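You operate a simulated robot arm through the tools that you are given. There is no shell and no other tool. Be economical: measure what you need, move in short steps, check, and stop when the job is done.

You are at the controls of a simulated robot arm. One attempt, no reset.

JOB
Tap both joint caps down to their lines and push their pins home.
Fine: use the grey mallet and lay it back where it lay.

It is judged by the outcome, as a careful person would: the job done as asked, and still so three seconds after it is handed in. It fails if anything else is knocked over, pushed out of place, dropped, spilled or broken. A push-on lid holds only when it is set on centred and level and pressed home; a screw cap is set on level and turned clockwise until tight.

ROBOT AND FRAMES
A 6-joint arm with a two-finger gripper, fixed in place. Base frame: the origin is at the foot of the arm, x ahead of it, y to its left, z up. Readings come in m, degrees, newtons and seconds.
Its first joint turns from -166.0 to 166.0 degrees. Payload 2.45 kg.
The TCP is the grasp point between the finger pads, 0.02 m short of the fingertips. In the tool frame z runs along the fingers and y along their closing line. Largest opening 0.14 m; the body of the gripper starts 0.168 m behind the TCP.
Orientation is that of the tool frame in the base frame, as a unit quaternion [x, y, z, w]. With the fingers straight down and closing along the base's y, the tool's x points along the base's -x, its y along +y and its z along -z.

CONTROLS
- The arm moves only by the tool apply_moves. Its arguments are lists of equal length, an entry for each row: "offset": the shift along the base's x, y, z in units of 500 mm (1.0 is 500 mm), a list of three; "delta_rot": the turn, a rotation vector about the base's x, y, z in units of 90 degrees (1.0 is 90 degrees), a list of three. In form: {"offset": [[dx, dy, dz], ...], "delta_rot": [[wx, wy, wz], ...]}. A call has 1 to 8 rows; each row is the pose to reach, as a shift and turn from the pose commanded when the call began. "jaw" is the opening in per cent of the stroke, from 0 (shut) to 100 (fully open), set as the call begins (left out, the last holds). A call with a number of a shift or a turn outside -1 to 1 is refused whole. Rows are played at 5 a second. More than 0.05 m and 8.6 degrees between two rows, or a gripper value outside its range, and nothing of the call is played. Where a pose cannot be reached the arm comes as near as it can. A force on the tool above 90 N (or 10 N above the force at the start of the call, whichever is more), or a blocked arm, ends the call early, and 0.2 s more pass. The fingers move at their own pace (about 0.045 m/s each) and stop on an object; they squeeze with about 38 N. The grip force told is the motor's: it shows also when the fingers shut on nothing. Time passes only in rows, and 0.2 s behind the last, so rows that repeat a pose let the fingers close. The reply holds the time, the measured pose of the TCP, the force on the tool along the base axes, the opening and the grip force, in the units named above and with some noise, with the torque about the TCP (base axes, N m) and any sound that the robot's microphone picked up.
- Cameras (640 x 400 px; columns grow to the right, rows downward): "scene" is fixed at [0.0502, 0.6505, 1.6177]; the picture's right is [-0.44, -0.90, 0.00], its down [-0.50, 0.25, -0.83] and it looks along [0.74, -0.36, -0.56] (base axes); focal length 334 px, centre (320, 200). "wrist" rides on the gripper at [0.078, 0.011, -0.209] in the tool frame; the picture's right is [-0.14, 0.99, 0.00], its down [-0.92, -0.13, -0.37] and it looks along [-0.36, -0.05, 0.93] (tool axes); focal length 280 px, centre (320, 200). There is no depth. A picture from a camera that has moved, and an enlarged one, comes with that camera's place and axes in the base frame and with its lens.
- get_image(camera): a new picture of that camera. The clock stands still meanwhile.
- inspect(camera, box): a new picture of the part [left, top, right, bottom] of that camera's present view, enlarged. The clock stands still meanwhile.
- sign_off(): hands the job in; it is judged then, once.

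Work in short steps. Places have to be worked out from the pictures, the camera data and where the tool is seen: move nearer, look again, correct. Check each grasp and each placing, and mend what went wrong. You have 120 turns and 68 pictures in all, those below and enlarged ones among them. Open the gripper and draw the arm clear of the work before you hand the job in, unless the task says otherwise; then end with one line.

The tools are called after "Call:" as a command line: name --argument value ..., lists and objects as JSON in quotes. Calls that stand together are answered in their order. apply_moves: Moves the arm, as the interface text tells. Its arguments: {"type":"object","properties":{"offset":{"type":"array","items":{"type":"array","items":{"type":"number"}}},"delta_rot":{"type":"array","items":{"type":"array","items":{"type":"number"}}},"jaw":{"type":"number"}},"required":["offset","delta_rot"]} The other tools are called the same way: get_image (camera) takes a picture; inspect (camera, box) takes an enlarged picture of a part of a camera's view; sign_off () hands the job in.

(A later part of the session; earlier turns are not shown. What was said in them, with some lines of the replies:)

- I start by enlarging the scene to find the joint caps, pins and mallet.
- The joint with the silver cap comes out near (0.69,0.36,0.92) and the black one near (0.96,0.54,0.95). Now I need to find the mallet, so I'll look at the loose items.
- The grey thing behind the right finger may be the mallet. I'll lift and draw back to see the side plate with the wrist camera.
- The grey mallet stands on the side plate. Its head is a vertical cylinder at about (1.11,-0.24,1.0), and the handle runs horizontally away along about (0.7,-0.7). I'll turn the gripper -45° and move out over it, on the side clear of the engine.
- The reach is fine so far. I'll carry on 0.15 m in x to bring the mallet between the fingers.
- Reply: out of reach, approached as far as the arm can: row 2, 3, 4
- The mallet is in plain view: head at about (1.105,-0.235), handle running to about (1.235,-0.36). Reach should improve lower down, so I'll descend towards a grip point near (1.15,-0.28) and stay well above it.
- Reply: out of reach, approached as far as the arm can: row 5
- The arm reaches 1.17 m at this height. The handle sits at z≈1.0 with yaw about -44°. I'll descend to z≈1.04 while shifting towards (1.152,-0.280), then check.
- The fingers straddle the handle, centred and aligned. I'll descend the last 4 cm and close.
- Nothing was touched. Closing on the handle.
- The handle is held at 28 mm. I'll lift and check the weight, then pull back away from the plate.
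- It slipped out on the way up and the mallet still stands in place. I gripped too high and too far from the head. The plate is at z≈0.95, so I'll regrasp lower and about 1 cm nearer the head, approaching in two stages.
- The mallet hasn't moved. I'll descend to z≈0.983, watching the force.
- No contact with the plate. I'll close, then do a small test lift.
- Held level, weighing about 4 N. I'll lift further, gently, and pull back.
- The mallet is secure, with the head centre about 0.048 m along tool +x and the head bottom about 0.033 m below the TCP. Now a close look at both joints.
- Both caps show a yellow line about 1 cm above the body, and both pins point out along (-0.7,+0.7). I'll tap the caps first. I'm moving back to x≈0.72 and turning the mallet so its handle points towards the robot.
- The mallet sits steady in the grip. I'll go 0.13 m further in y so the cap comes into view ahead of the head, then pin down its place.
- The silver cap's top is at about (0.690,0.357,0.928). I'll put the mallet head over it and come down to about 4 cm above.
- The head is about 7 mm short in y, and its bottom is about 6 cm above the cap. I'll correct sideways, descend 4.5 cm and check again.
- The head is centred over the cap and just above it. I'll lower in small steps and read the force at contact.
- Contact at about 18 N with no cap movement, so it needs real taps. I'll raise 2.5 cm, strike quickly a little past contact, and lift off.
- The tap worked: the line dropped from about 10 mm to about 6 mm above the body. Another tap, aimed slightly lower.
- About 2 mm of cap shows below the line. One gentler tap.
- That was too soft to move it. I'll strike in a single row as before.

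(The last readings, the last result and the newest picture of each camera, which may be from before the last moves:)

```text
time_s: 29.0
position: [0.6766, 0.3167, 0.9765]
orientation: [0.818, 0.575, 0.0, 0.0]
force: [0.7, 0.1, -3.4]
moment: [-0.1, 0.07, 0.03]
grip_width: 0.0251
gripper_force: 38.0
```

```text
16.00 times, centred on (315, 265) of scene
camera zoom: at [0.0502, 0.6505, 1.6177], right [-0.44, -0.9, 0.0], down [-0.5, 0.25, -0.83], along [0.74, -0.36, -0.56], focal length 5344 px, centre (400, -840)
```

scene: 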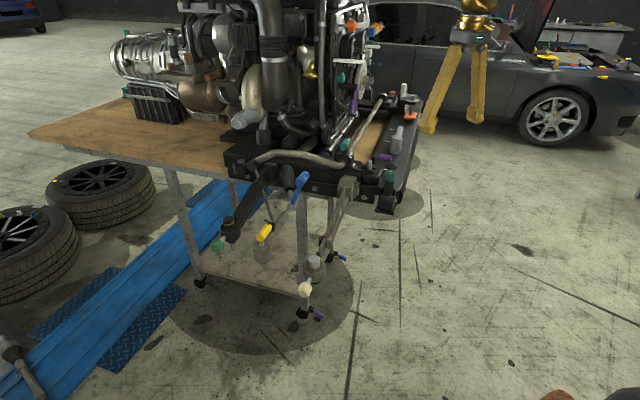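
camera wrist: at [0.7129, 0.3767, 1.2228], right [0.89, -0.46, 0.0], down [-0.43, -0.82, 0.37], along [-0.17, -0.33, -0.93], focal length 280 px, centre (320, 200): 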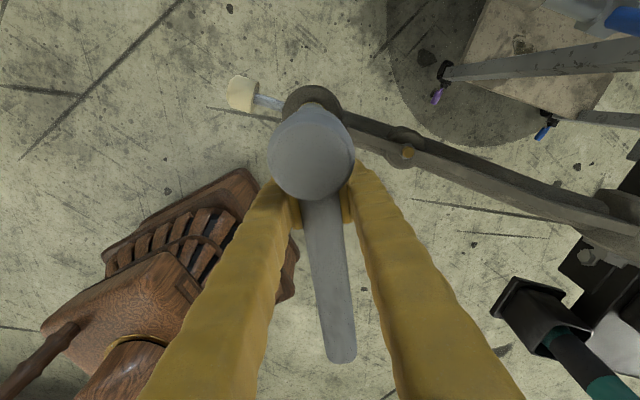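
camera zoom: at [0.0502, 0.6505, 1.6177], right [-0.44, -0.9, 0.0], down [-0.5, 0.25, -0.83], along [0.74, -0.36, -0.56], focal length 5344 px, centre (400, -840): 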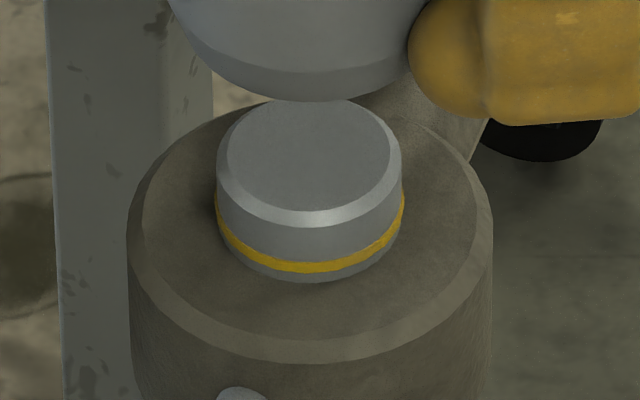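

Still no movement; the strike only just reaches the lowered cap. I'll go a little deeper.

Call:
apply_moves --offset '[[0, 0, 0.006], [0, 0, -0.09], [0, 0, 0], [0, 0, 0]]' --delta_rot '[[0, 0, 0], [0, 0, 0], [0, 0, 0], [0, 0, 0]]'

Call:
inspect --camera "scene" --box '[305, 255, 325, 275]'

```text
time_s: 30.0
position: [0.6761, 0.3171, 0.9765]
orientation: [0.818, 0.575, 0.0, -0.001]
force: [0.6, 0.4, -4.1]
moment: [-0.1, 0.06, 0.0]
grip_width: 0.0251
gripper_force: 37.9
```

```text
16.00 times, centred on (315, 265) of scene
camera zoom: at [0.0502, 0.6505, 1.6177], right [-0.44, -0.9, 0.0], down [-0.5, 0.25, -0.83], along [0.74, -0.36, -0.56], focal length 5344 px, centre (400, -840)
```

zoom: 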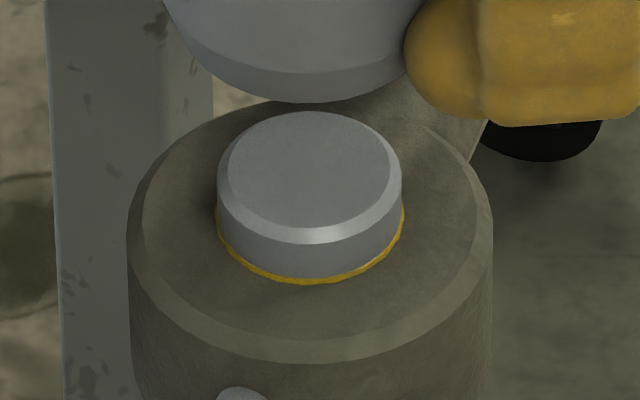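

Silver cap done: its line is right at the body edge. Next the black cap. I'll rise to 1.2 and move to (0.92,0.39), where the wrist camera can see it.

Call:
apply_moves --offset '[[0, 0, 0.08], [0, 0, 0.17], [0, 0, 0.26], [0, 0, 0.34], [0, 0, 0.42], [0.03, 0.01, 0.45]]' --delta_rot '[[0, 0, 0], [0, 0, 0], [0, 0, 0], [0, 0, 0], [0, 0, 0], [0, 0, 0]]'

Call:
apply_moves --offset '[[0.09, 0.02, 0], [0.18, 0.05, 0], [0.27, 0.08, 0], [0.36, 0.11, 0], [0.45, 0.14, 0], [0.47, 0.15, 0]]' --delta_rot '[[0, 0, 0], [0, 0, 0], [0, 0, 0], [0, 0, 0], [0, 0, 0], [0, 0, 0]]'

Call:
get_image --camera "wrist"

```text
time_s: 31.4
position: [0.6924, 0.3259, 1.2034]
orientation: [0.818, 0.575, 0.0, 0.0]
force: [-0.3, -0.1, -4.1]
moment: [-0.12, 0.04, 0.02]
grip_width: 0.0251
gripper_force: 38.1
```

```text
time_s: 32.8
position: [0.9241, 0.4003, 1.2037]
orientation: [0.818, 0.575, 0.0, -0.001]
force: [-0.3, -0.4, -4.7]
moment: [-0.12, 0.07, 0.0]
grip_width: 0.025
gripper_force: 37.8
```

```text
23 pictures are left
camera wrist: at [0.9602, 0.4703, 1.4126], right [0.89, -0.46, 0.0], down [-0.43, -0.82, 0.37], along [-0.17, -0.33, -0.93], focal length 280 px, centre (320, 200)
```

wrist: 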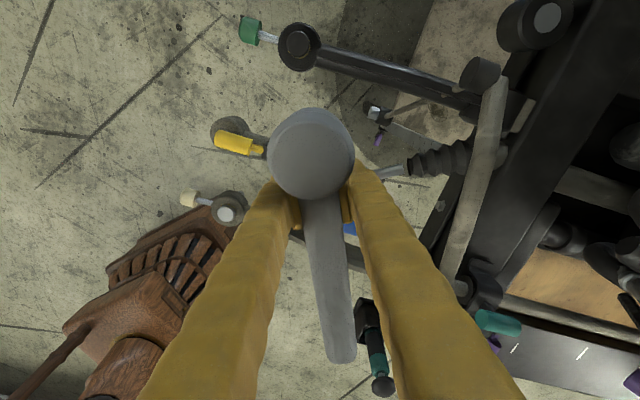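

The black cap is at about (0.959,0.541,0.952). With this yaw the handle end would come down over the tie rod, so I'll swing the mallet about 85° until the handle points to -x, over open floor. I'm doing that up here at 1.2 m.

Call:
apply_moves --offset '[[0, 0.03, 0], [0, 0.06, 0], [0, 0.1, 0], [0, 0.14, 0], [0, 0.18, 0]]' --delta_rot '[[0, 0, -0.094], [0, 0, -0.188], [0, 0, -0.282], [0, 0, -0.376], [0, 0, -0.47]]'

Call:
apply_moves --offset '[[0, 0.03, 0], [0, 0.06, 0], [-0.004, 0.09, 0], [-0.008, 0.11, 0], [-0.014, 0.125, 0]]' --delta_rot '[[0, 0, -0.094], [0, 0, -0.188], [0, 0, -0.282], [0, 0, -0.376], [0, 0, -0.47]]'

```text
time_s: 34.0
position: [0.932, 0.4655, 1.2032]
orientation: [0.955, 0.295, 0.0, -0.002]
force: [-0.2, -0.5, -4.6]
moment: [-0.04, 0.09, 0.01]
grip_width: 0.0255
gripper_force: 38.0
out of reach, approached as far as the arm can: row 5
```

```text
time_s: 35.2
position: [0.9326, 0.4657, 1.2007]
orientation: [0.955, 0.296, -0.001, -0.001]
force: [0.5, -0.8, -4.2]
moment: [-0.04, 0.08, 0.01]
grip_width: 0.0249
gripper_force: 37.8
out of reach, approached as far as the arm can: row 1, 2, 3, 4, 5
```

The wrist joint hits its limit at this yaw. I'll unwind the other way, about +245°, so the handle points along +y over open floor. I'm backing a little clear of the engine while it turns.

Call:
apply_moves --offset '[[-0.06, 0, 0.01], [-0.12, 0, 0.02], [-0.18, 0, 0.04], [-0.22, 0, 0.04], [-0.22, 0, 0.04], [-0.22, 0, 0.04], [-0.22, 0, 0.04], [-0.22, 0, 0.04]]' --delta_rot '[[0, 0, 0.094], [0, 0, 0.188], [0, 0, 0.282], [0, 0, 0.376], [0, 0, 0.47], [0, 0, 0.564], [0, 0, 0.658], [0, 0, 0.752]]'

Call:
apply_moves --offset '[[0, 0, 0], [0, 0, 0], [0, 0, 0], [0, 0, 0], [0, 0, 0], [0, 0, 0], [0, 0, 0], [0, 0, 0]]' --delta_rot '[[0, 0, 0.094], [0, 0, 0.188], [0, 0, 0.282], [0, 0, 0.376], [0, 0, 0.47], [0, 0, 0.564], [0, 0, 0.658], [0, 0, 0.752]]'

Call:
apply_moves --offset '[[0, 0, 0], [0, 0, 0], [0, 0, 0], [0, 0, 0], [0, 0, 0], [0, 0, 0], [0, 0, 0], [0, 0, 0]]' --delta_rot '[[0, 0, 0.094], [0, 0, 0.188], [0, 0, 0.282], [0, 0, 0.376], [0, 0, 0.47], [0, 0, 0.564], [0, 0, 0.658], [0, 0, 0.752]]'

```text
time_s: 37.0
position: [0.8223, 0.467, 1.2232]
orientation: [0.627, 0.779, -0.002, -0.001]
force: [0.3, -0.8, -4.1]
moment: [-0.14, 0.01, -0.01]
grip_width: 0.0251
gripper_force: 37.9
```

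```text
time_s: 38.8
position: [0.8208, 0.4658, 1.2244]
orientation: [0.088, 0.996, -0.003, 0.0]
force: [-0.4, -1.0, -4.4]
moment: [-0.02, -0.13, 0.0]
grip_width: 0.0251
gripper_force: 38.1
```

```text
time_s: 40.6
position: [0.8232, 0.4669, 1.2245]
orientation: [-0.482, 0.876, -0.001, 0.001]
force: [0.1, 1.4, -4.8]
moment: [0.12, -0.09, -0.01]
grip_width: 0.025
gripper_force: 38.3
```

Handle now at 58°. I'll finish the turn to 100° while moving over the black cap at z≈1.10.

Call:
apply_moves --offset '[[0.05, 0.05, 0], [0.1, 0.1, -0.04], [0.16, 0.15, -0.09], [0.21, 0.2, -0.16], [0.257, 0.235, -0.24]]' --delta_rot '[[0, 0, 0.094], [0, 0, 0.188], [0, 0, 0.282], [0, 0, 0.376], [0, 0, 0.47]]'

Call:
apply_moves --offset '[[0, 0, -0.03], [0, 0, -0.1], [0, 0, -0.15]]' --delta_rot '[[0, 0, 0], [0, 0, 0], [0, 0, 0]]'

Call:
inspect --camera "scene" --box '[195, 160, 275, 260]'

```text
time_s: 41.8
position: [0.9501, 0.5801, 1.1046]
orientation: [0.765, -0.644, 0.002, -0.002]
force: [-0.9, -0.1, -2.2]
moment: [0.17, -0.03, -0.04]
grip_width: 0.0253
gripper_force: 37.9
```

```text
time_s: 42.6
position: [0.9485, 0.5831, 1.0287]
orientation: [0.765, -0.644, 0.001, -0.002]
force: [-0.2, -0.1, -3.4]
moment: [0.13, 0.01, 0.0]
grip_width: 0.0251
gripper_force: 38.3
```

```text
4.00 times, centred on (235, 210) of scene
camera zoom: at [0.0502, 0.6505, 1.6177], right [-0.44, -0.9, 0.0], down [-0.5, 0.25, -0.83], along [0.74, -0.36, -0.56], focal length 1336 px, centre (660, 160)
```

zoom: 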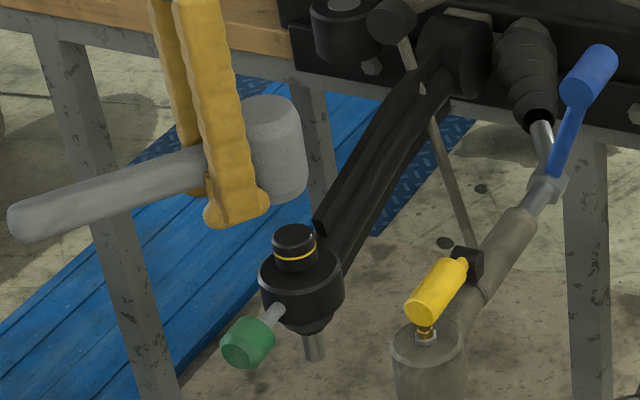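

The head looks 5–9 mm off towards +y relative to the cap. I'll correct by (+0.002,-0.006) and come down 3 cm for a closer look.

Call:
apply_moves --offset '[[0.004, -0.012, 0], [0.004, -0.012, -0.03], [0.004, -0.012, -0.06], [0.004, -0.012, -0.06]]' --delta_rot '[[0, 0, 0], [0, 0, 0], [0, 0, 0], [0, 0, 0]]'

Call:
inspect --camera "scene" --box '[210, 185, 250, 235]'

Call:
get_image --camera "wrist"

```text
time_s: 43.6
position: [0.9521, 0.5791, 0.9992]
orientation: [0.765, -0.644, 0.001, -0.001]
force: [-0.9, -0.8, -4.6]
moment: [0.12, 0.04, 0.04]
grip_width: 0.0252
gripper_force: 38.4
```

```text
8.00 times, centred on (230, 210) of scene
camera zoom: at [0.0502, 0.6505, 1.6177], right [-0.44, -0.9, 0.0], down [-0.5, 0.25, -0.83], along [0.74, -0.36, -0.56], focal length 2672 px, centre (1040, 120)
```

zoom: 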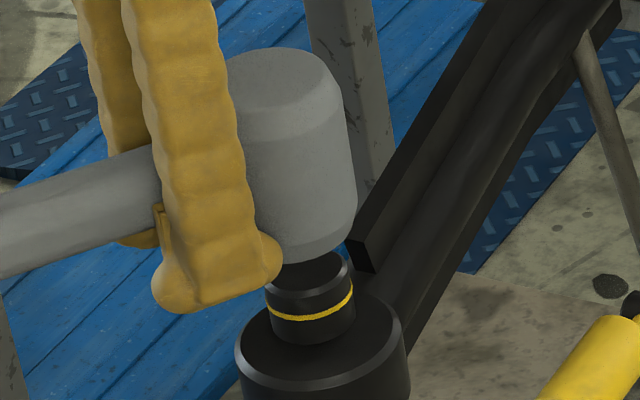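

```text
20 pictures are left
camera wrist: at [0.9517, 0.5001, 1.2088], right [-1.0, -0.03, 0.0], down [-0.03, 0.93, 0.37], along [-0.01, 0.37, -0.93], focal length 280 px, centre (320, 200)
```

wrist: 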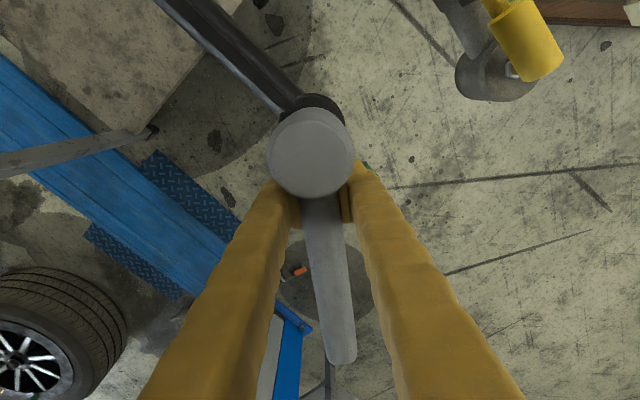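

Nearly centred over the cap. A 2 mm nudge, then I'll lower slowly to find contact.

Call:
apply_moves --offset '[[-0.004, -0.004, 0], [-0.004, -0.004, -0.01], [-0.004, -0.004, -0.02], [-0.004, -0.004, -0.03]]' --delta_rot '[[0, 0, 0], [0, 0, 0], [0, 0, 0], [0, 0, 0]]'

```text
time_s: 44.6
position: [0.9493, 0.5763, 0.9852]
orientation: [0.765, -0.644, 0.001, -0.002]
force: [-0.2, -0.2, -3.4]
moment: [0.11, 0.01, -0.02]
grip_width: 0.025
gripper_force: 38.0
```

Call:
apply_moves --offset '[[0, 0, -0.006], [0, 0, -0.012], [0, 0, -0.018], [0, 0, -0.024]]' --delta_rot '[[0, 0, 0], [0, 0, 0], [0, 0, 0], [0, 0, 0]]'

Call:
inspect --camera "scene" --box '[210, 185, 250, 235]'

```text
time_s: 45.6
position: [0.9504, 0.5757, 0.9761]
orientation: [0.764, -0.645, 0.002, -0.002]
force: [-10.1, -5.1, 24.5]
moment: [-1.5, -0.08, -0.51]
grip_width: 0.0254
gripper_force: 37.7
```

```text
8.00 times, centred on (230, 210) of scene
camera zoom: at [0.0502, 0.6505, 1.6177], right [-0.44, -0.9, 0.0], down [-0.5, 0.25, -0.83], along [0.74, -0.36, -0.56], focal length 2672 px, centre (1040, 120)
```

zoom: 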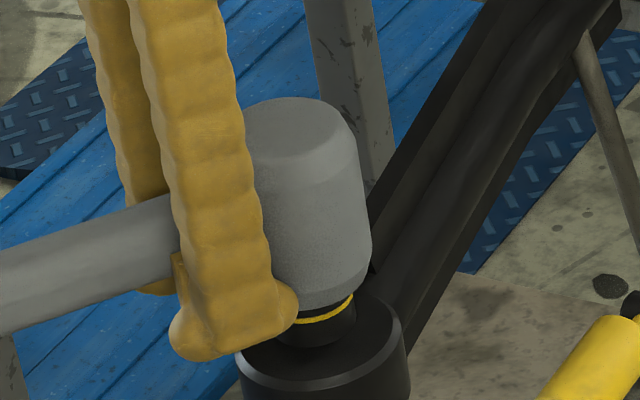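

Contact at z≈0.977. Now the first tap, the same stroke as worked before.

Call:
apply_moves --offset '[[0, 0, 0.05], [0, 0, 0.05], [0, 0, -0.02], [0, 0, 0.05], [0, 0, 0.05]]' --delta_rot '[[0, 0, 0], [0, 0, 0], [0, 0, 0], [0, 0, 0], [0, 0, 0]]'

Call:
inspect --camera "scene" --box '[210, 185, 250, 235]'

```text
time_s: 46.8
position: [0.9522, 0.5743, 1.0005]
orientation: [0.765, -0.644, 0.001, -0.001]
force: [-1.2, 0.1, -3.6]
moment: [0.11, 0.01, 0.01]
grip_width: 0.0255
gripper_force: 38.0
```

```text
8.00 times, centred on (230, 210) of scene
camera zoom: at [0.0502, 0.6505, 1.6177], right [-0.44, -0.9, 0.0], down [-0.5, 0.25, -0.83], along [0.74, -0.36, -0.56], focal length 2672 px, centre (1040, 120)
```

zoom: 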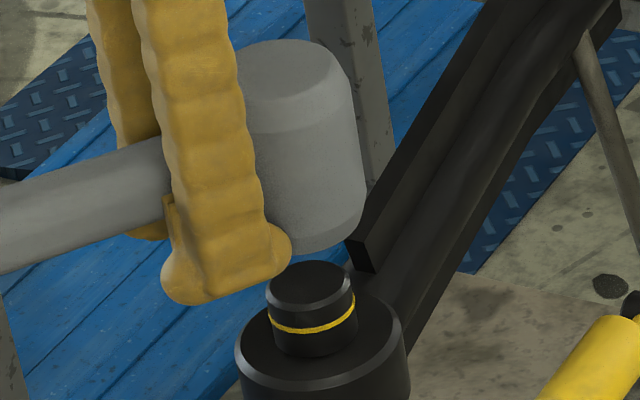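

Call:
inspect --camera "scene" --box '[219, 213, 239, 233]'

```text
16.00 times, centred on (229, 223) of scene
camera zoom: at [0.0502, 0.6505, 1.6177], right [-0.44, -0.9, 0.0], down [-0.5, 0.25, -0.83], along [0.74, -0.36, -0.56], focal length 5344 px, centre (1776, -168)
```

zoom: 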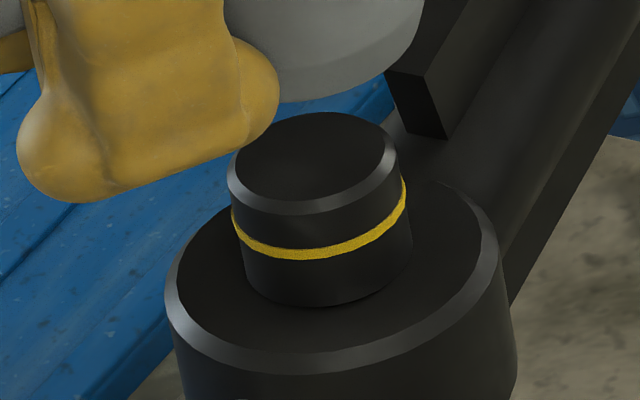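

About 11 mm remains to the line, and that tap moved it about 6 mm. Next tap, 6 mm lower.

Call:
apply_moves --offset '[[0, 0, 0], [0, 0, -0.082], [0, 0, 0], [0, 0, 0]]' --delta_rot '[[0, 0, 0], [0, 0, 0], [0, 0, 0], [0, 0, 0]]'

Call:
inspect --camera "scene" --box '[219, 213, 239, 233]'

```text
time_s: 47.8
position: [0.9528, 0.5753, 0.9982]
orientation: [0.765, -0.644, 0.001, -0.002]
force: [0.1, 0.4, -4.8]
moment: [0.14, 0.01, -0.02]
grip_width: 0.025
gripper_force: 38.1
```

```text
16.00 times, centred on (229, 223) of scene
camera zoom: at [0.0502, 0.6505, 1.6177], right [-0.44, -0.9, 0.0], down [-0.5, 0.25, -0.83], along [0.74, -0.36, -0.56], focal length 5344 px, centre (1776, -168)
```

zoom: 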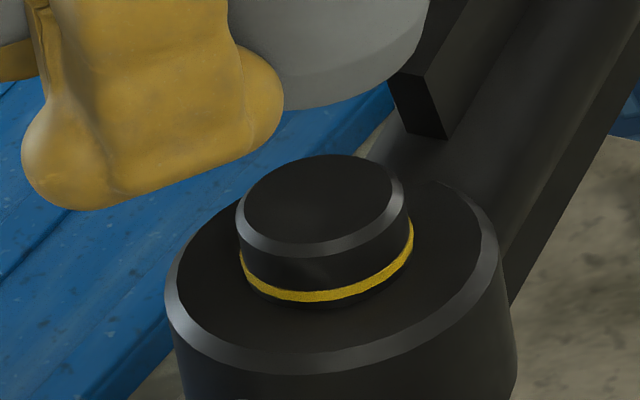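

Now only about 2.5 mm short. One controlled tap, 4 mm deeper.

Call:
apply_moves --offset '[[0, 0, 0], [0, 0, -0.089], [0, 0, 0], [0, 0, 0]]' --delta_rot '[[0, 0, 0], [0, 0, 0], [0, 0, 0], [0, 0, 0]]'

Call:
inspect --camera "scene" --box '[219, 213, 239, 233]'

```text
time_s: 48.8
position: [0.9482, 0.5752, 0.9989]
orientation: [0.765, -0.644, 0.002, -0.002]
force: [-0.4, 1.2, -3.0]
moment: [0.15, 0.05, 0.05]
grip_width: 0.0251
gripper_force: 38.2
```

```text
16.00 times, centred on (229, 223) of scene
camera zoom: at [0.0502, 0.6505, 1.6177], right [-0.44, -0.9, 0.0], down [-0.5, 0.25, -0.83], along [0.74, -0.36, -0.56], focal length 5344 px, centre (1776, -168)
```

zoom: 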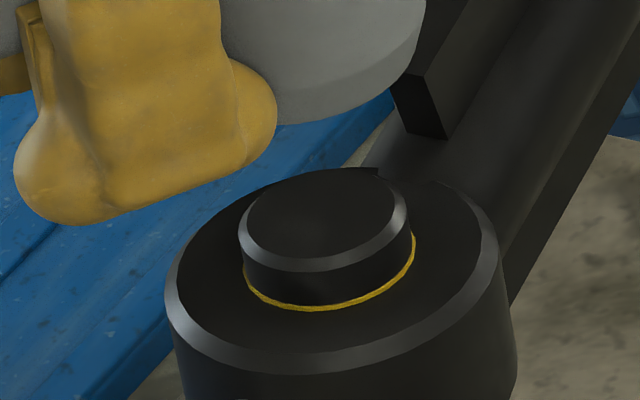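

Both caps are at their lines. Now I'll take the mallet back: lift, retreat towards the robot, and unwind the yaw to -45°.

Call:
apply_moves --offset '[[0, 0, 0.08], [0, 0, 0.16], [-0.05, -0.03, 0.21], [-0.11, -0.07, 0.26], [-0.175, -0.11, 0.31], [-0.24, -0.15, 0.36], [-0.31, -0.2, 0.4], [-0.39, -0.25, 0.4]]' --delta_rot '[[0, 0, 0], [0, 0, 0], [0, 0, -0.09], [0, 0, -0.18], [0, 0, -0.27], [0, 0, -0.36], [0, 0, -0.45], [0, 0, -0.54]]'

Call:
apply_moves --offset '[[-0.02, -0.09, 0], [-0.04, -0.18, 0], [-0.06, -0.27, 0], [-0.08, -0.36, 0], [-0.08, -0.45, 0], [-0.08, -0.54, 0], [-0.08, -0.63, 0], [-0.08, -0.72, 0]]' --delta_rot '[[0, 0, -0.09], [0, 0, -0.18], [0, 0, -0.27], [0, 0, -0.36], [0, 0, -0.45], [0, 0, -0.54], [0, 0, -0.63], [0, 0, -0.72]]'

Call:
apply_moves --offset '[[0, -0.09, 0], [0, -0.18, 0], [0, -0.27, 0], [0, -0.36, 0], [0, -0.45, 0], [0, -0.54, 0], [0, -0.63, 0], [0, -0.7, 0]]' --delta_rot '[[0, 0, -0.09], [0, 0, -0.18], [0, 0, -0.27], [0, 0, -0.348], [0, 0, -0.348], [0, 0, -0.348], [0, 0, -0.348], [0, 0, -0.348]]'

```text
time_s: 50.6
position: [0.7568, 0.4519, 1.1968]
orientation: [-0.431, 0.903, -0.002, 0.0]
force: [0.5, -0.1, -5.7]
moment: [0.07, -0.02, -0.01]
grip_width: 0.0251
gripper_force: 37.9
```

```text
time_s: 52.4
position: [0.7206, 0.0962, 1.201]
orientation: [0.119, 0.993, -0.001, 0.0]
force: [0.2, -0.4, -5.0]
moment: [-0.02, -0.12, 0.01]
grip_width: 0.025
gripper_force: 38.6
```

```text
time_s: 54.2
position: [0.7149, -0.2617, 1.2007]
orientation: [0.382, 0.924, -0.002, -0.002]
force: [0.1, 0.3, -4.2]
moment: [-0.07, -0.08, -0.04]
grip_width: 0.025
gripper_force: 38.2
```

Orientation is back to that of the grasp. I'll move out over the plate.

Call:
apply_moves --offset '[[0.082, -0.002, 0], [0.164, -0.004, 0], [0.246, -0.006, 0], [0.328, -0.008, -0.01], [0.41, -0.01, -0.02], [0.492, -0.01, -0.04], [0.574, -0.01, -0.06], [0.658, -0.01, -0.08]]' --delta_rot '[[0, 0, 0], [0, 0, 0], [0, 0, 0], [0, 0, 0], [0, 0, 0], [0, 0, 0], [0, 0, 0], [0, 0, 0]]'

Call:
apply_moves --offset '[[0.06, 0, -0.05], [0.11, 0, -0.1], [0.15, 0, -0.16], [0.18, 0, -0.21], [0.196, 0, -0.25], [0.198, 0, -0.27]]' --delta_rot '[[0, 0, 0], [0, 0, 0], [0, 0, 0], [0, 0, 0], [0, 0, 0], [0, 0, 0]]'

Call:
get_image --camera "wrist"

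```text
time_s: 56.0
position: [1.0477, -0.264, 1.1579]
orientation: [0.381, 0.924, -0.001, 0.0]
force: [-1.5, -1.0, -2.7]
moment: [-0.08, -0.13, 0.01]
grip_width: 0.0252
gripper_force: 38.2
```

```text
time_s: 57.4
position: [1.1433, -0.2632, 1.0234]
orientation: [0.382, 0.924, -0.003, -0.002]
force: [0.1, 0.4, -3.2]
moment: [-0.08, -0.06, 0.0]
grip_width: 0.025
gripper_force: 37.9
```

```text
14 pictures are left
camera wrist: at [1.0949, -0.2004, 1.2335], right [0.8, 0.6, 0.0], down [0.56, -0.74, 0.37], along [0.22, -0.3, -0.93], focal length 280 px, centre (320, 200)
```

wrist: 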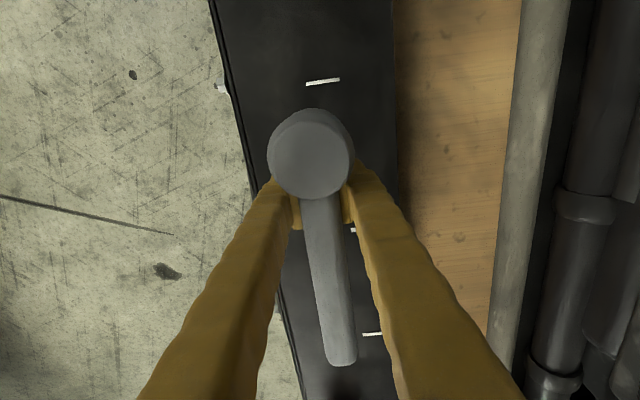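

About 4 cm above its place. I'll shift -3 mm in y and lower gently to the original grasp height.

Call:
apply_moves --offset '[[0, -0.007, -0.02], [0, -0.007, -0.04], [0, -0.007, -0.055], [0, -0.007, -0.066], [0, -0.007, -0.074], [0, -0.007, -0.08], [0, -0.007, -0.083]]' --delta_rot '[[0, 0, 0], [0, 0, 0], [0, 0, 0], [0, 0, 0], [0, 0, 0], [0, 0, 0], [0, 0, 0]]'

Call:
inspect --camera "scene" --box '[375, 105, 425, 155]'

```text
time_s: 59.0
position: [1.1431, -0.2669, 0.9815]
orientation: [0.382, 0.924, -0.001, 0.0]
force: [-4.8, 3.1, 15.4]
moment: [0.91, 0.84, 0.13]
grip_width: 0.0251
gripper_force: 37.9
```

```text
8.00 times, centred on (400, 130) of scene
camera zoom: at [0.0502, 0.6505, 1.6177], right [-0.44, -0.9, 0.0], down [-0.5, 0.25, -0.83], along [0.74, -0.36, -0.56], focal length 2672 px, centre (-320, 760)
```

zoom: 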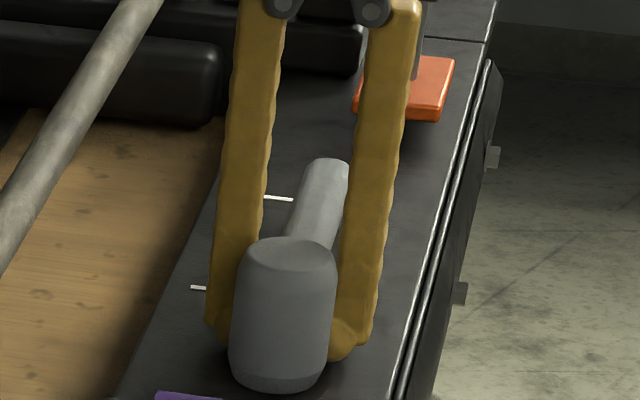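

It's touching down at 15 N, but the head sits about 5 mm to the left of its original spot. I'll raise slightly, shift it back and set it down softly.

Call:
apply_moves --offset '[[0, 0, 0.006], [-0.005, -0.01, 0.008], [-0.005, -0.01, 0.004], [-0.005, -0.01, 0.001]]' --delta_rot '[[0, 0, 0], [0, 0, 0], [0, 0, 0], [0, 0, 0]]'

```text
time_s: 60.0
position: [1.143, -0.2719, 0.9816]
orientation: [0.382, 0.924, -0.001, -0.001]
force: [-4.5, 6.0, 5.1]
moment: [0.48, 0.37, 0.05]
grip_width: 0.0251
gripper_force: 38.5
```

The mallet rests on the plate. I'll release slowly to 60 % without moving.

Call:
apply_moves --offset '[[0, 0, 0], [0, 0, 0], [0, 0, 0], [0, 0, 0], [0, 0, 0]]' --delta_rot '[[0, 0, 0], [0, 0, 0], [0, 0, 0], [0, 0, 0], [0, 0, 0]]' --jaw 60

Call:
inspect --camera "scene" --box '[375, 105, 425, 155]'

```text
time_s: 61.2
position: [1.143, -0.2721, 0.9809]
orientation: [0.382, 0.924, -0.002, -0.002]
force: [0.2, -0.2, -0.5]
moment: [0.0, 0.02, 0.0]
grip_width: 0.084
gripper_force: 0.0
```

```text
8.00 times, centred on (400, 130) of scene
camera zoom: at [0.0502, 0.6505, 1.6177], right [-0.44, -0.9, 0.0], down [-0.5, 0.25, -0.83], along [0.74, -0.36, -0.56], focal length 2672 px, centre (-320, 760)
```

zoom: 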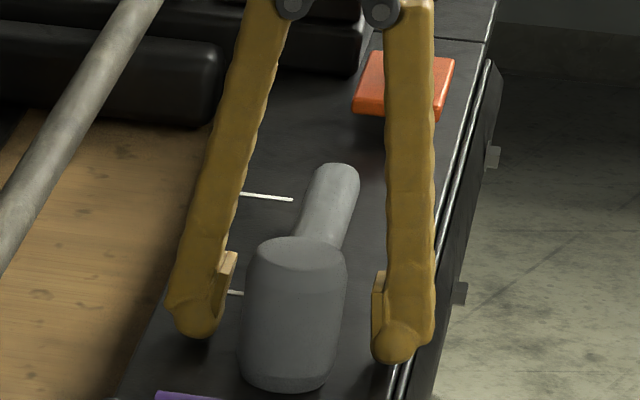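

The mallet is back on its spot within about 2 mm. I'll rise straight up, retreat and close the fingers, keeping yaw -45°, which lines the fingers up with the pins' push direction (+0.7,-0.7).

Call:
apply_moves --offset '[[0, 0, 0.06], [0, 0, 0.14], [-0.01, 0, 0.22], [-0.06, 0, 0.29], [-0.13, 0, 0.35], [-0.21, 0, 0.4], [-0.3, 0, 0.42], [-0.39, 0, 0.43]]' --delta_rot '[[0, 0, 0], [0, 0, 0], [0, 0, 0], [0, 0, 0], [0, 0, 0], [0, 0, 0], [0, 0, 0], [0, 0, 0]]'

Call:
apply_moves --offset '[[-0.08, 0, 0], [-0.16, 0, 0], [-0.24, 0, 0], [-0.32, 0, 0], [-0.4, 0.03, 0], [-0.46, 0.1, 0], [-0.52, 0.17, 0], [-0.58, 0.24, 0]]' --delta_rot '[[0, 0, 0], [0, 0, 0], [0, 0, 0], [0, 0, 0], [0, 0, 0], [0, 0, 0], [0, 0, 0], [0, 0, 0]]' --jaw 0

Call:
apply_moves --offset '[[-0.02, 0.09, 0], [-0.04, 0.18, 0], [-0.06, 0.27, 0], [-0.08, 0.36, 0], [-0.1, 0.45, 0], [-0.12, 0.54, 0], [-0.14, 0.63, 0], [-0.15, 0.72, 0]]' --delta_rot '[[0, 0, 0], [0, 0, 0], [0, 0, 0], [0, 0, 0], [0, 0, 0], [0, 0, 0], [0, 0, 0], [0, 0, 0]]'

```text
time_s: 63.0
position: [0.9447, -0.2675, 1.193]
orientation: [0.381, 0.924, -0.002, -0.002]
force: [0.2, 1.3, -0.2]
moment: [0.02, 0.1, -0.02]
grip_width: 0.0839
gripper_force: 0.0
```

```text
time_s: 64.8
position: [0.6579, -0.1522, 1.1986]
orientation: [0.382, 0.924, -0.002, -0.002]
force: [0.0, -1.2, -1.0]
moment: [0.01, 0.02, 0.03]
grip_width: 0.0
gripper_force: 29.5
```

```text
time_s: 66.6
position: [0.5833, 0.2079, 1.1973]
orientation: [0.382, 0.924, -0.001, 0.0]
force: [-0.4, -0.1, 0.4]
moment: [0.05, 0.0, 0.0]
grip_width: 0.0
gripper_force: 29.3
```

Continuing to just outside the cream pin at about (0.57,0.48), then partway down for a look.

Call:
apply_moves --offset '[[-0.005, 0.09, 0], [-0.01, 0.18, 0], [-0.015, 0.27, 0], [-0.02, 0.36, 0], [-0.02, 0.45, 0], [-0.02, 0.53, 0], [-0.02, 0.53, -0.09], [-0.02, 0.53, -0.18]]' --delta_rot '[[0, 0, 0], [0, 0, 0], [0, 0, 0], [0, 0, 0], [0, 0, 0], [0, 0, 0], [0, 0, 0], [0, 0, 0]]'

Call:
apply_moves --offset '[[0, 0, -0.09], [0, 0, -0.18], [0, 0, -0.26]]' --delta_rot '[[0, 0, 0], [0, 0, 0], [0, 0, 0]]'

Call:
get_image --camera "wrist"

Call:
inspect --camera "scene" --box '[255, 220, 355, 320]'

```text
time_s: 68.4
position: [0.5706, 0.4714, 1.109]
orientation: [0.381, 0.924, -0.002, -0.001]
force: [0.5, -0.4, 0.0]
moment: [0.01, -0.05, 0.02]
grip_width: 0.0
gripper_force: 28.8
```

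```text
time_s: 69.2
position: [0.5718, 0.4703, 0.9762]
orientation: [0.381, 0.924, -0.002, -0.002]
force: [-0.6, -0.3, 0.2]
moment: [0.02, 0.03, 0.01]
grip_width: 0.0
gripper_force: 29.2
```

```text
11 pictures are left
camera wrist: at [0.5238, 0.534, 1.1859], right [0.8, 0.6, 0.0], down [0.56, -0.74, 0.37], along [0.22, -0.3, -0.93], focal length 280 px, centre (320, 200)
```

wrist: 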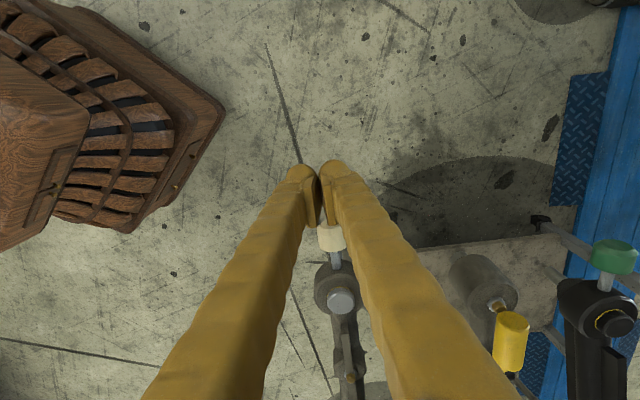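

```text
4.00 times, centred on (305, 270) of scene
camera zoom: at [0.0502, 0.6505, 1.6177], right [-0.44, -0.9, 0.0], down [-0.5, 0.25, -0.83], along [0.74, -0.36, -0.56], focal length 1336 px, centre (380, -80)
```

zoom: 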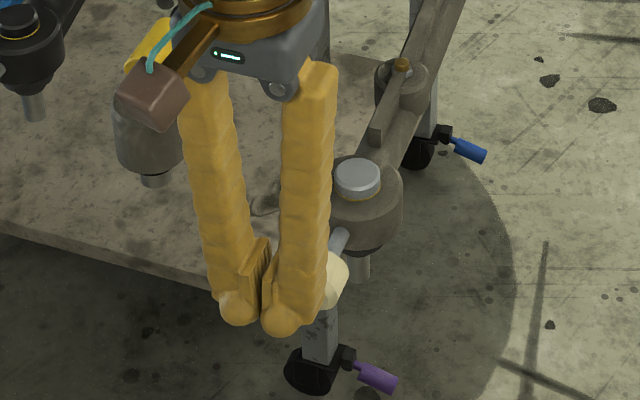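

The fingers line up with the cream pin's axis, about 5 cm outside the knob. I'll descend to the knob's height, z≈0.887, with a small sideways trim.

Call:
apply_moves --offset '[[0.003, 0.003, -0.06], [0.003, 0.003, -0.13], [0.003, 0.003, -0.178], [0.003, 0.003, -0.178]]' --delta_rot '[[0, 0, 0], [0, 0, 0], [0, 0, 0], [0, 0, 0]]'

Call:
inspect --camera "scene" --box '[255, 220, 355, 320]'

```text
time_s: 70.2
position: [0.5743, 0.4734, 0.8847]
orientation: [0.382, 0.924, -0.002, -0.001]
force: [-0.1, 0.2, 0.3]
moment: [0.0, -0.03, -0.01]
grip_width: 0.0
gripper_force: 29.6
```

```text
4.00 times, centred on (305, 270) of scene
camera zoom: at [0.0502, 0.6505, 1.6177], right [-0.44, -0.9, 0.0], down [-0.5, 0.25, -0.83], along [0.74, -0.36, -0.56], focal length 1336 px, centre (380, -80)
```

zoom: 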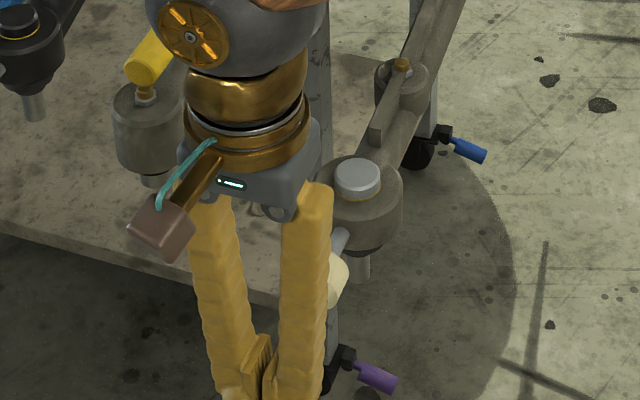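

The pose is right. I'll push slowly along (0.715,-0.70) and stop at resistance.

Call:
apply_moves --offset '[[0.022, -0.021, 0.004], [0.043, -0.042, 0.008], [0.064, -0.063, 0.008], [0.074, -0.073, 0.008], [0.084, -0.083, 0.008], [0.094, -0.092, 0.008], [0.1, -0.098, 0.008]]' --delta_rot '[[0, 0, 0], [0, 0, 0], [0, 0, 0], [0, 0, 0], [0, 0, 0], [0, 0, 0], [0, 0, 0]]'

```text
time_s: 71.8
position: [0.6234, 0.425, 0.8932]
orientation: [0.382, 0.924, -0.002, -0.001]
force: [-1.3, 1.4, 0.3]
moment: [0.04, 0.05, -0.03]
grip_width: 0.0058
gripper_force: 29.3
```

Light force, but the fingers were spread to 6 mm, so I'll check what's happening.

Call:
get_image --camera "wrist"

Call:
inspect --camera "scene" --box '[290, 240, 350, 310]'

```text
8 pictures are left
camera wrist: at [0.5744, 0.4893, 1.1023], right [0.8, 0.6, 0.0], down [0.56, -0.74, 0.37], along [0.22, -0.3, -0.93], focal length 280 px, centre (320, 200)
```

wrist: 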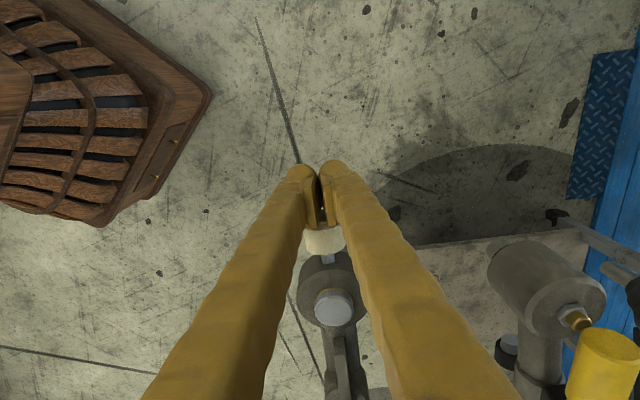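

```text
5.71 times, centred on (320, 275) of scene
camera zoom: at [0.0502, 0.6505, 1.6177], right [-0.44, -0.9, 0.0], down [-0.5, 0.25, -0.83], along [0.74, -0.36, -0.56], focal length 1908 px, centre (320, -229)
```

zoom: 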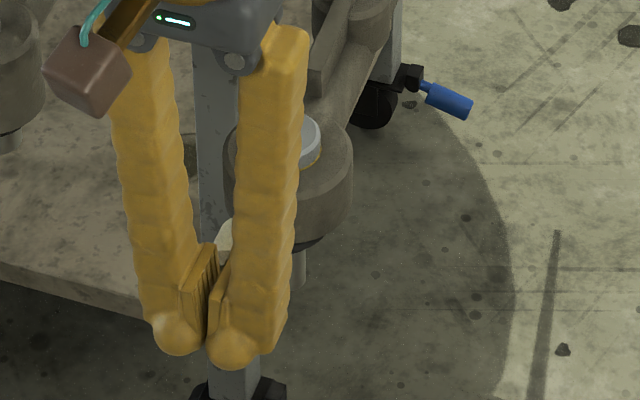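

The knob is nearly home with only a little rod left showing. I'll keep pushing in small steps until it resists.

Call:
apply_moves --offset '[[0.005, -0.005, 0], [0.01, -0.01, 0], [0.015, -0.015, 0], [0.015, -0.015, 0]]' --delta_rot '[[0, 0, 0], [0, 0, 0], [0, 0, 0], [0, 0, 0]]'

```text
time_s: 72.8
position: [0.6299, 0.4201, 0.8922]
orientation: [0.382, 0.924, 0.0, -0.001]
force: [-44.0, 54.8, 12.7]
moment: [0.33, 0.27, 0.11]
grip_width: 0.006
gripper_force: 29.4
```

A firm 70 N stop at the distance I expected for home (0.087 m from the joint axis). I'll back straight off, lift and verify.

Call:
apply_moves --offset '[[-0.02, 0.02, 0], [-0.07, 0.07, 0], [-0.12, 0.12, 0.02], [-0.12, 0.12, 0.11], [-0.12, 0.12, 0.2], [-0.12, 0.12, 0.29], [-0.12, 0.12, 0.38], [-0.12, 0.12, 0.46]]' --delta_rot '[[0, 0, 0], [0, 0, 0], [0, 0, 0], [0, 0, 0], [0, 0, 0], [0, 0, 0], [0, 0, 0], [0, 0, 0]]'

Call:
get_image --camera "scene"

```text
time_s: 74.6
position: [0.5706, 0.4789, 1.1237]
orientation: [0.382, 0.924, -0.003, 0.0]
force: [0.8, -0.6, -0.6]
moment: [0.0, 0.03, 0.01]
grip_width: 0.0001
gripper_force: 29.3
```

```text
6 pictures are left
```

scene: 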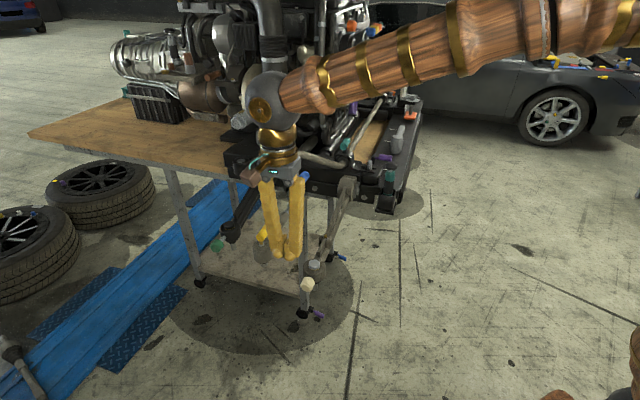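

Cream pin looks home; I'll check it up close later. Next the green pin: knob centre about (0.901,0.595,0.912), so I'm moving to a start point about 5 cm outside it.

Call:
apply_moves --offset '[[0.077, 0.05, 0], [0.155, 0.1, 0], [0.232, 0.15, 0], [0.31, 0.2, 0], [0.387, 0.25, 0], [0.465, 0.3, 0], [0.542, 0.35, 0], [0.542, 0.35, -0.08]]' --delta_rot '[[0, 0, 0], [0, 0, 0], [0, 0, 0], [0, 0, 0], [0, 0, 0], [0, 0, 0], [0, 0, 0], [0, 0, 0]]'

Call:
apply_moves --offset '[[0, 0, -0.07], [0, 0, -0.14]]' --delta_rot '[[0, 0, 0], [0, 0, 0]]'

Call:
get_image --camera "wrist"

```text
time_s: 76.4
position: [0.8385, 0.6532, 1.0827]
orientation: [0.382, 0.924, -0.002, -0.001]
force: [-0.4, -0.9, 0.8]
moment: [-0.01, -0.01, 0.0]
grip_width: 0.0
gripper_force: 29.1
```

```text
time_s: 77.0
position: [0.8396, 0.6518, 1.0121]
orientation: [0.382, 0.924, -0.001, -0.001]
force: [-0.6, 0.8, 0.5]
moment: [0.02, 0.0, 0.0]
grip_width: 0.0
gripper_force: 29.0
```

```text
5 pictures are left
camera wrist: at [0.7913, 0.7143, 1.2218], right [0.8, 0.6, 0.0], down [0.56, -0.74, 0.37], along [0.22, -0.3, -0.93], focal length 280 px, centre (320, 200)
```

wrist: 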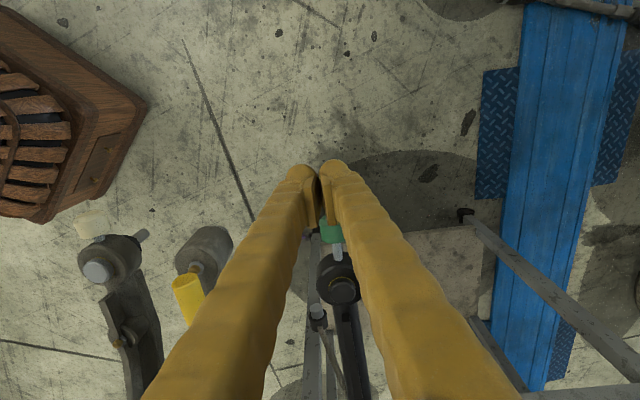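

Aligned with the green knob, as with the first pin. Descending to z≈0.915.

Call:
apply_moves --offset '[[0.003, 0.003, -0.07], [0.003, 0.003, -0.14], [0.003, 0.003, -0.194], [0.003, 0.003, -0.194]]' --delta_rot '[[0, 0, 0], [0, 0, 0], [0, 0, 0], [0, 0, 0]]'

Call:
apply_moves --offset '[[0.021, -0.021, 0], [0.042, -0.043, 0], [0.063, -0.064, 0], [0.073, -0.074, 0], [0.083, -0.085, 0], [0.091, -0.093, 0], [0.098, -0.1, 0]]' --delta_rot '[[0, 0, 0], [0, 0, 0], [0, 0, 0], [0, 0, 0], [0, 0, 0], [0, 0, 0], [0, 0, 0]]'

```text
time_s: 78.0
position: [0.842, 0.6555, 0.9136]
orientation: [0.382, 0.924, -0.003, -0.001]
force: [0.2, 0.5, 0.0]
moment: [0.03, 0.03, 0.01]
grip_width: 0.0
gripper_force: 29.4
```

```text
time_s: 79.6
position: [0.8922, 0.6034, 0.9142]
orientation: [0.381, 0.924, -0.002, -0.001]
force: [-1.5, -0.1, -0.6]
moment: [0.03, 0.0, 0.0]
grip_width: 0.0059
gripper_force: 29.5
```

Same light contact as before, with the pin sliding in. Continuing in small steps to the stop.

Call:
apply_moves --offset '[[0.005, -0.005, 0], [0.01, -0.01, 0], [0.015, -0.015, 0], [0.015, -0.015, 0]]' --delta_rot '[[0, 0, 0], [0, 0, 0], [0, 0, 0], [0, 0, 0]]'

```text
time_s: 80.7
position: [0.8941, 0.6025, 0.9148]
orientation: [0.38, 0.925, -0.002, -0.005]
force: [-20.1, 13.9, 4.4]
moment: [0.05, 0.19, -0.12]
grip_width: 0.0062
gripper_force: 29.2
stopped in row 4: the force on the tool passed its limit at 91 N (the readings are from after the stop); the commanded pose is now the measured one
```

A firm stop at 91 N. I'll back off, rise clear, and inspect both pins closely.

Call:
apply_moves --offset '[[-0.03, 0.03, 0], [-0.08, 0.08, 0], [-0.12, 0.12, 0.02], [-0.12, 0.12, 0.11], [-0.12, 0.12, 0.2], [-0.12, 0.12, 0.29], [-0.16, 0.12, 0.37], [-0.22, 0.12, 0.43]]' --delta_rot '[[0, 0, 0], [0, 0, 0], [0, 0, 0], [0, 0, 0], [0, 0, 0], [0, 0, 0], [0, 0, 0], [0, 0, 0]]'

Call:
apply_moves --offset '[[-0.09, -0.02, 0.02], [-0.18, -0.04, 0.04], [-0.26, -0.08, 0.06], [-0.34, -0.12, 0.08], [-0.42, -0.16, 0.1], [-0.5, -0.2, 0.12], [-0.56, -0.26, 0.14], [-0.6, -0.34, 0.16]]' --delta_rot '[[0, 0, 0], [0, 0, 0], [0, 0, 0], [0, 0, 0], [0, 0, 0], [0, 0, 0], [0, 0, 0], [0, 0, 0]]'

Call:
inspect --camera "scene" --box '[200, 195, 340, 310]'

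```text
time_s: 82.5
position: [0.7873, 0.6599, 1.1294]
orientation: [0.38, 0.925, -0.002, -0.003]
force: [0.8, 0.5, -0.6]
moment: [-0.01, 0.04, 0.01]
grip_width: 0.0
gripper_force: 29.7
```

```text
time_s: 84.3
position: [0.4896, 0.4907, 1.2078]
orientation: [0.38, 0.925, -0.002, -0.003]
force: [0.3, 0.4, -0.1]
moment: [-0.06, 0.05, -0.02]
grip_width: 0.0
gripper_force: 29.1
```

```text
3.48 times, centred on (270, 252) of scene
camera zoom: at [0.0502, 0.6505, 1.6177], right [-0.44, -0.9, 0.0], down [-0.5, 0.25, -0.83], along [0.74, -0.36, -0.56], focal length 1162 px, centre (494, 17)
```

zoom: 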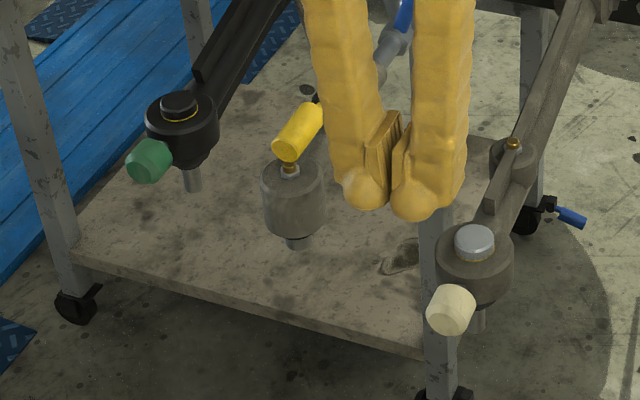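

Call:
inspect --camera "scene" --box '[228, 215, 268, 255]'

Call:
inspect --camera "scene" --box '[298, 255, 332, 295]'

```text
10.00 times, centred on (248, 235) of scene
camera zoom: at [0.0502, 0.6505, 1.6177], right [-0.44, -0.9, 0.0], down [-0.5, 0.25, -0.83], along [0.74, -0.36, -0.56], focal length 3340 px, centre (1040, -150)
```

zoom: 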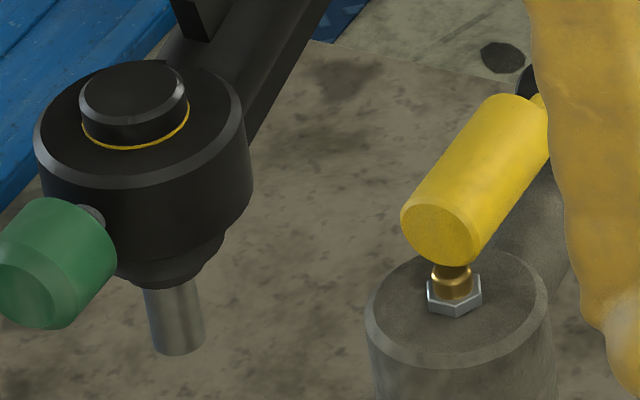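

```text
10.00 times, centred on (315, 275) of scene
camera zoom: at [0.0502, 0.6505, 1.6177], right [-0.44, -0.9, 0.0], down [-0.5, 0.25, -0.83], along [0.74, -0.36, -0.56], focal length 3340 px, centre (370, -550)
```

zoom: 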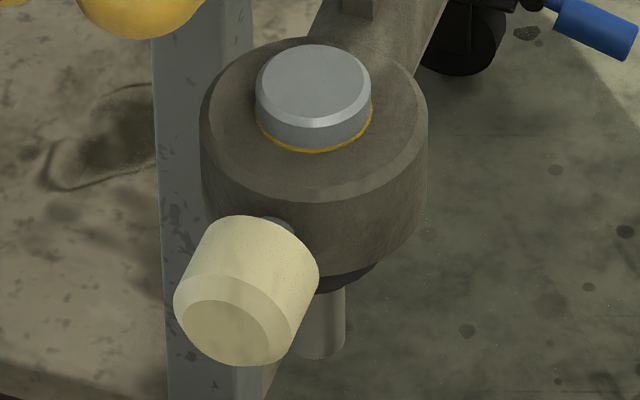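

Both caps sit at their lines. By projection both knobs are now 22–25 mm further in and at the body, and both ended on a hard stop. I'll open the gripper, draw clear, and check the mallet once more.

Call:
apply_moves --offset '[[0, -0.08, 0.03], [0, -0.16, 0.06], [0, -0.24, 0.09], [0, -0.32, 0.1], [0, -0.4, 0.1], [0, -0.48, 0.1], [0, -0.48, 0.1]]' --delta_rot '[[0, 0, 0], [0, 0, 0], [0, 0, 0], [0, 0, 0], [0, 0, 0], [0, 0, 0], [0, 0, 0]]' --jaw 60

Call:
inspect --camera "scene" --box '[200, 90, 440, 310]'

```text
time_s: 85.9
position: [0.4867, 0.2491, 1.2594]
orientation: [0.38, 0.925, -0.003, -0.005]
force: [-0.7, 0.9, 0.1]
moment: [-0.06, 0.01, 0.03]
grip_width: 0.0839
gripper_force: 0.1
```

```text
1.82 times, centred on (320, 200) of scene
camera zoom: at [0.0502, 0.6505, 1.6177], right [-0.44, -0.9, 0.0], down [-0.5, 0.25, -0.83], along [0.74, -0.36, -0.56], focal length 607 px, centre (320, 200)
```

zoom: 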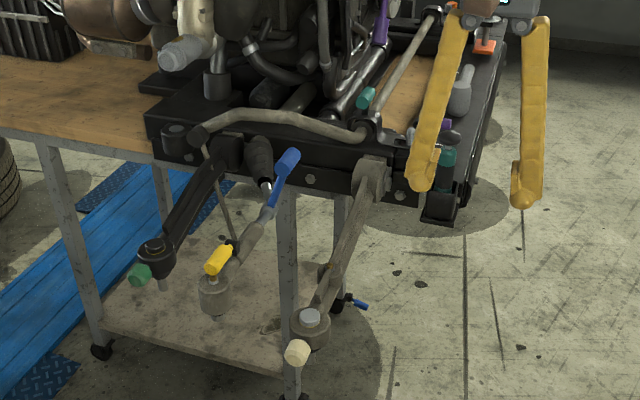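

Everything is in place: the caps are at their lines, the pins are in, the mallet is back, and the arm is clear with the gripper open.

Call:
sign_off

```text
The job is handed in.
```

Both joint caps are tapped down to their lines, both pins are pushed in to a hard stop, and the grey mallet is back within about 2 mm of where it lay; a thin sliver of rod still shows at each knob.
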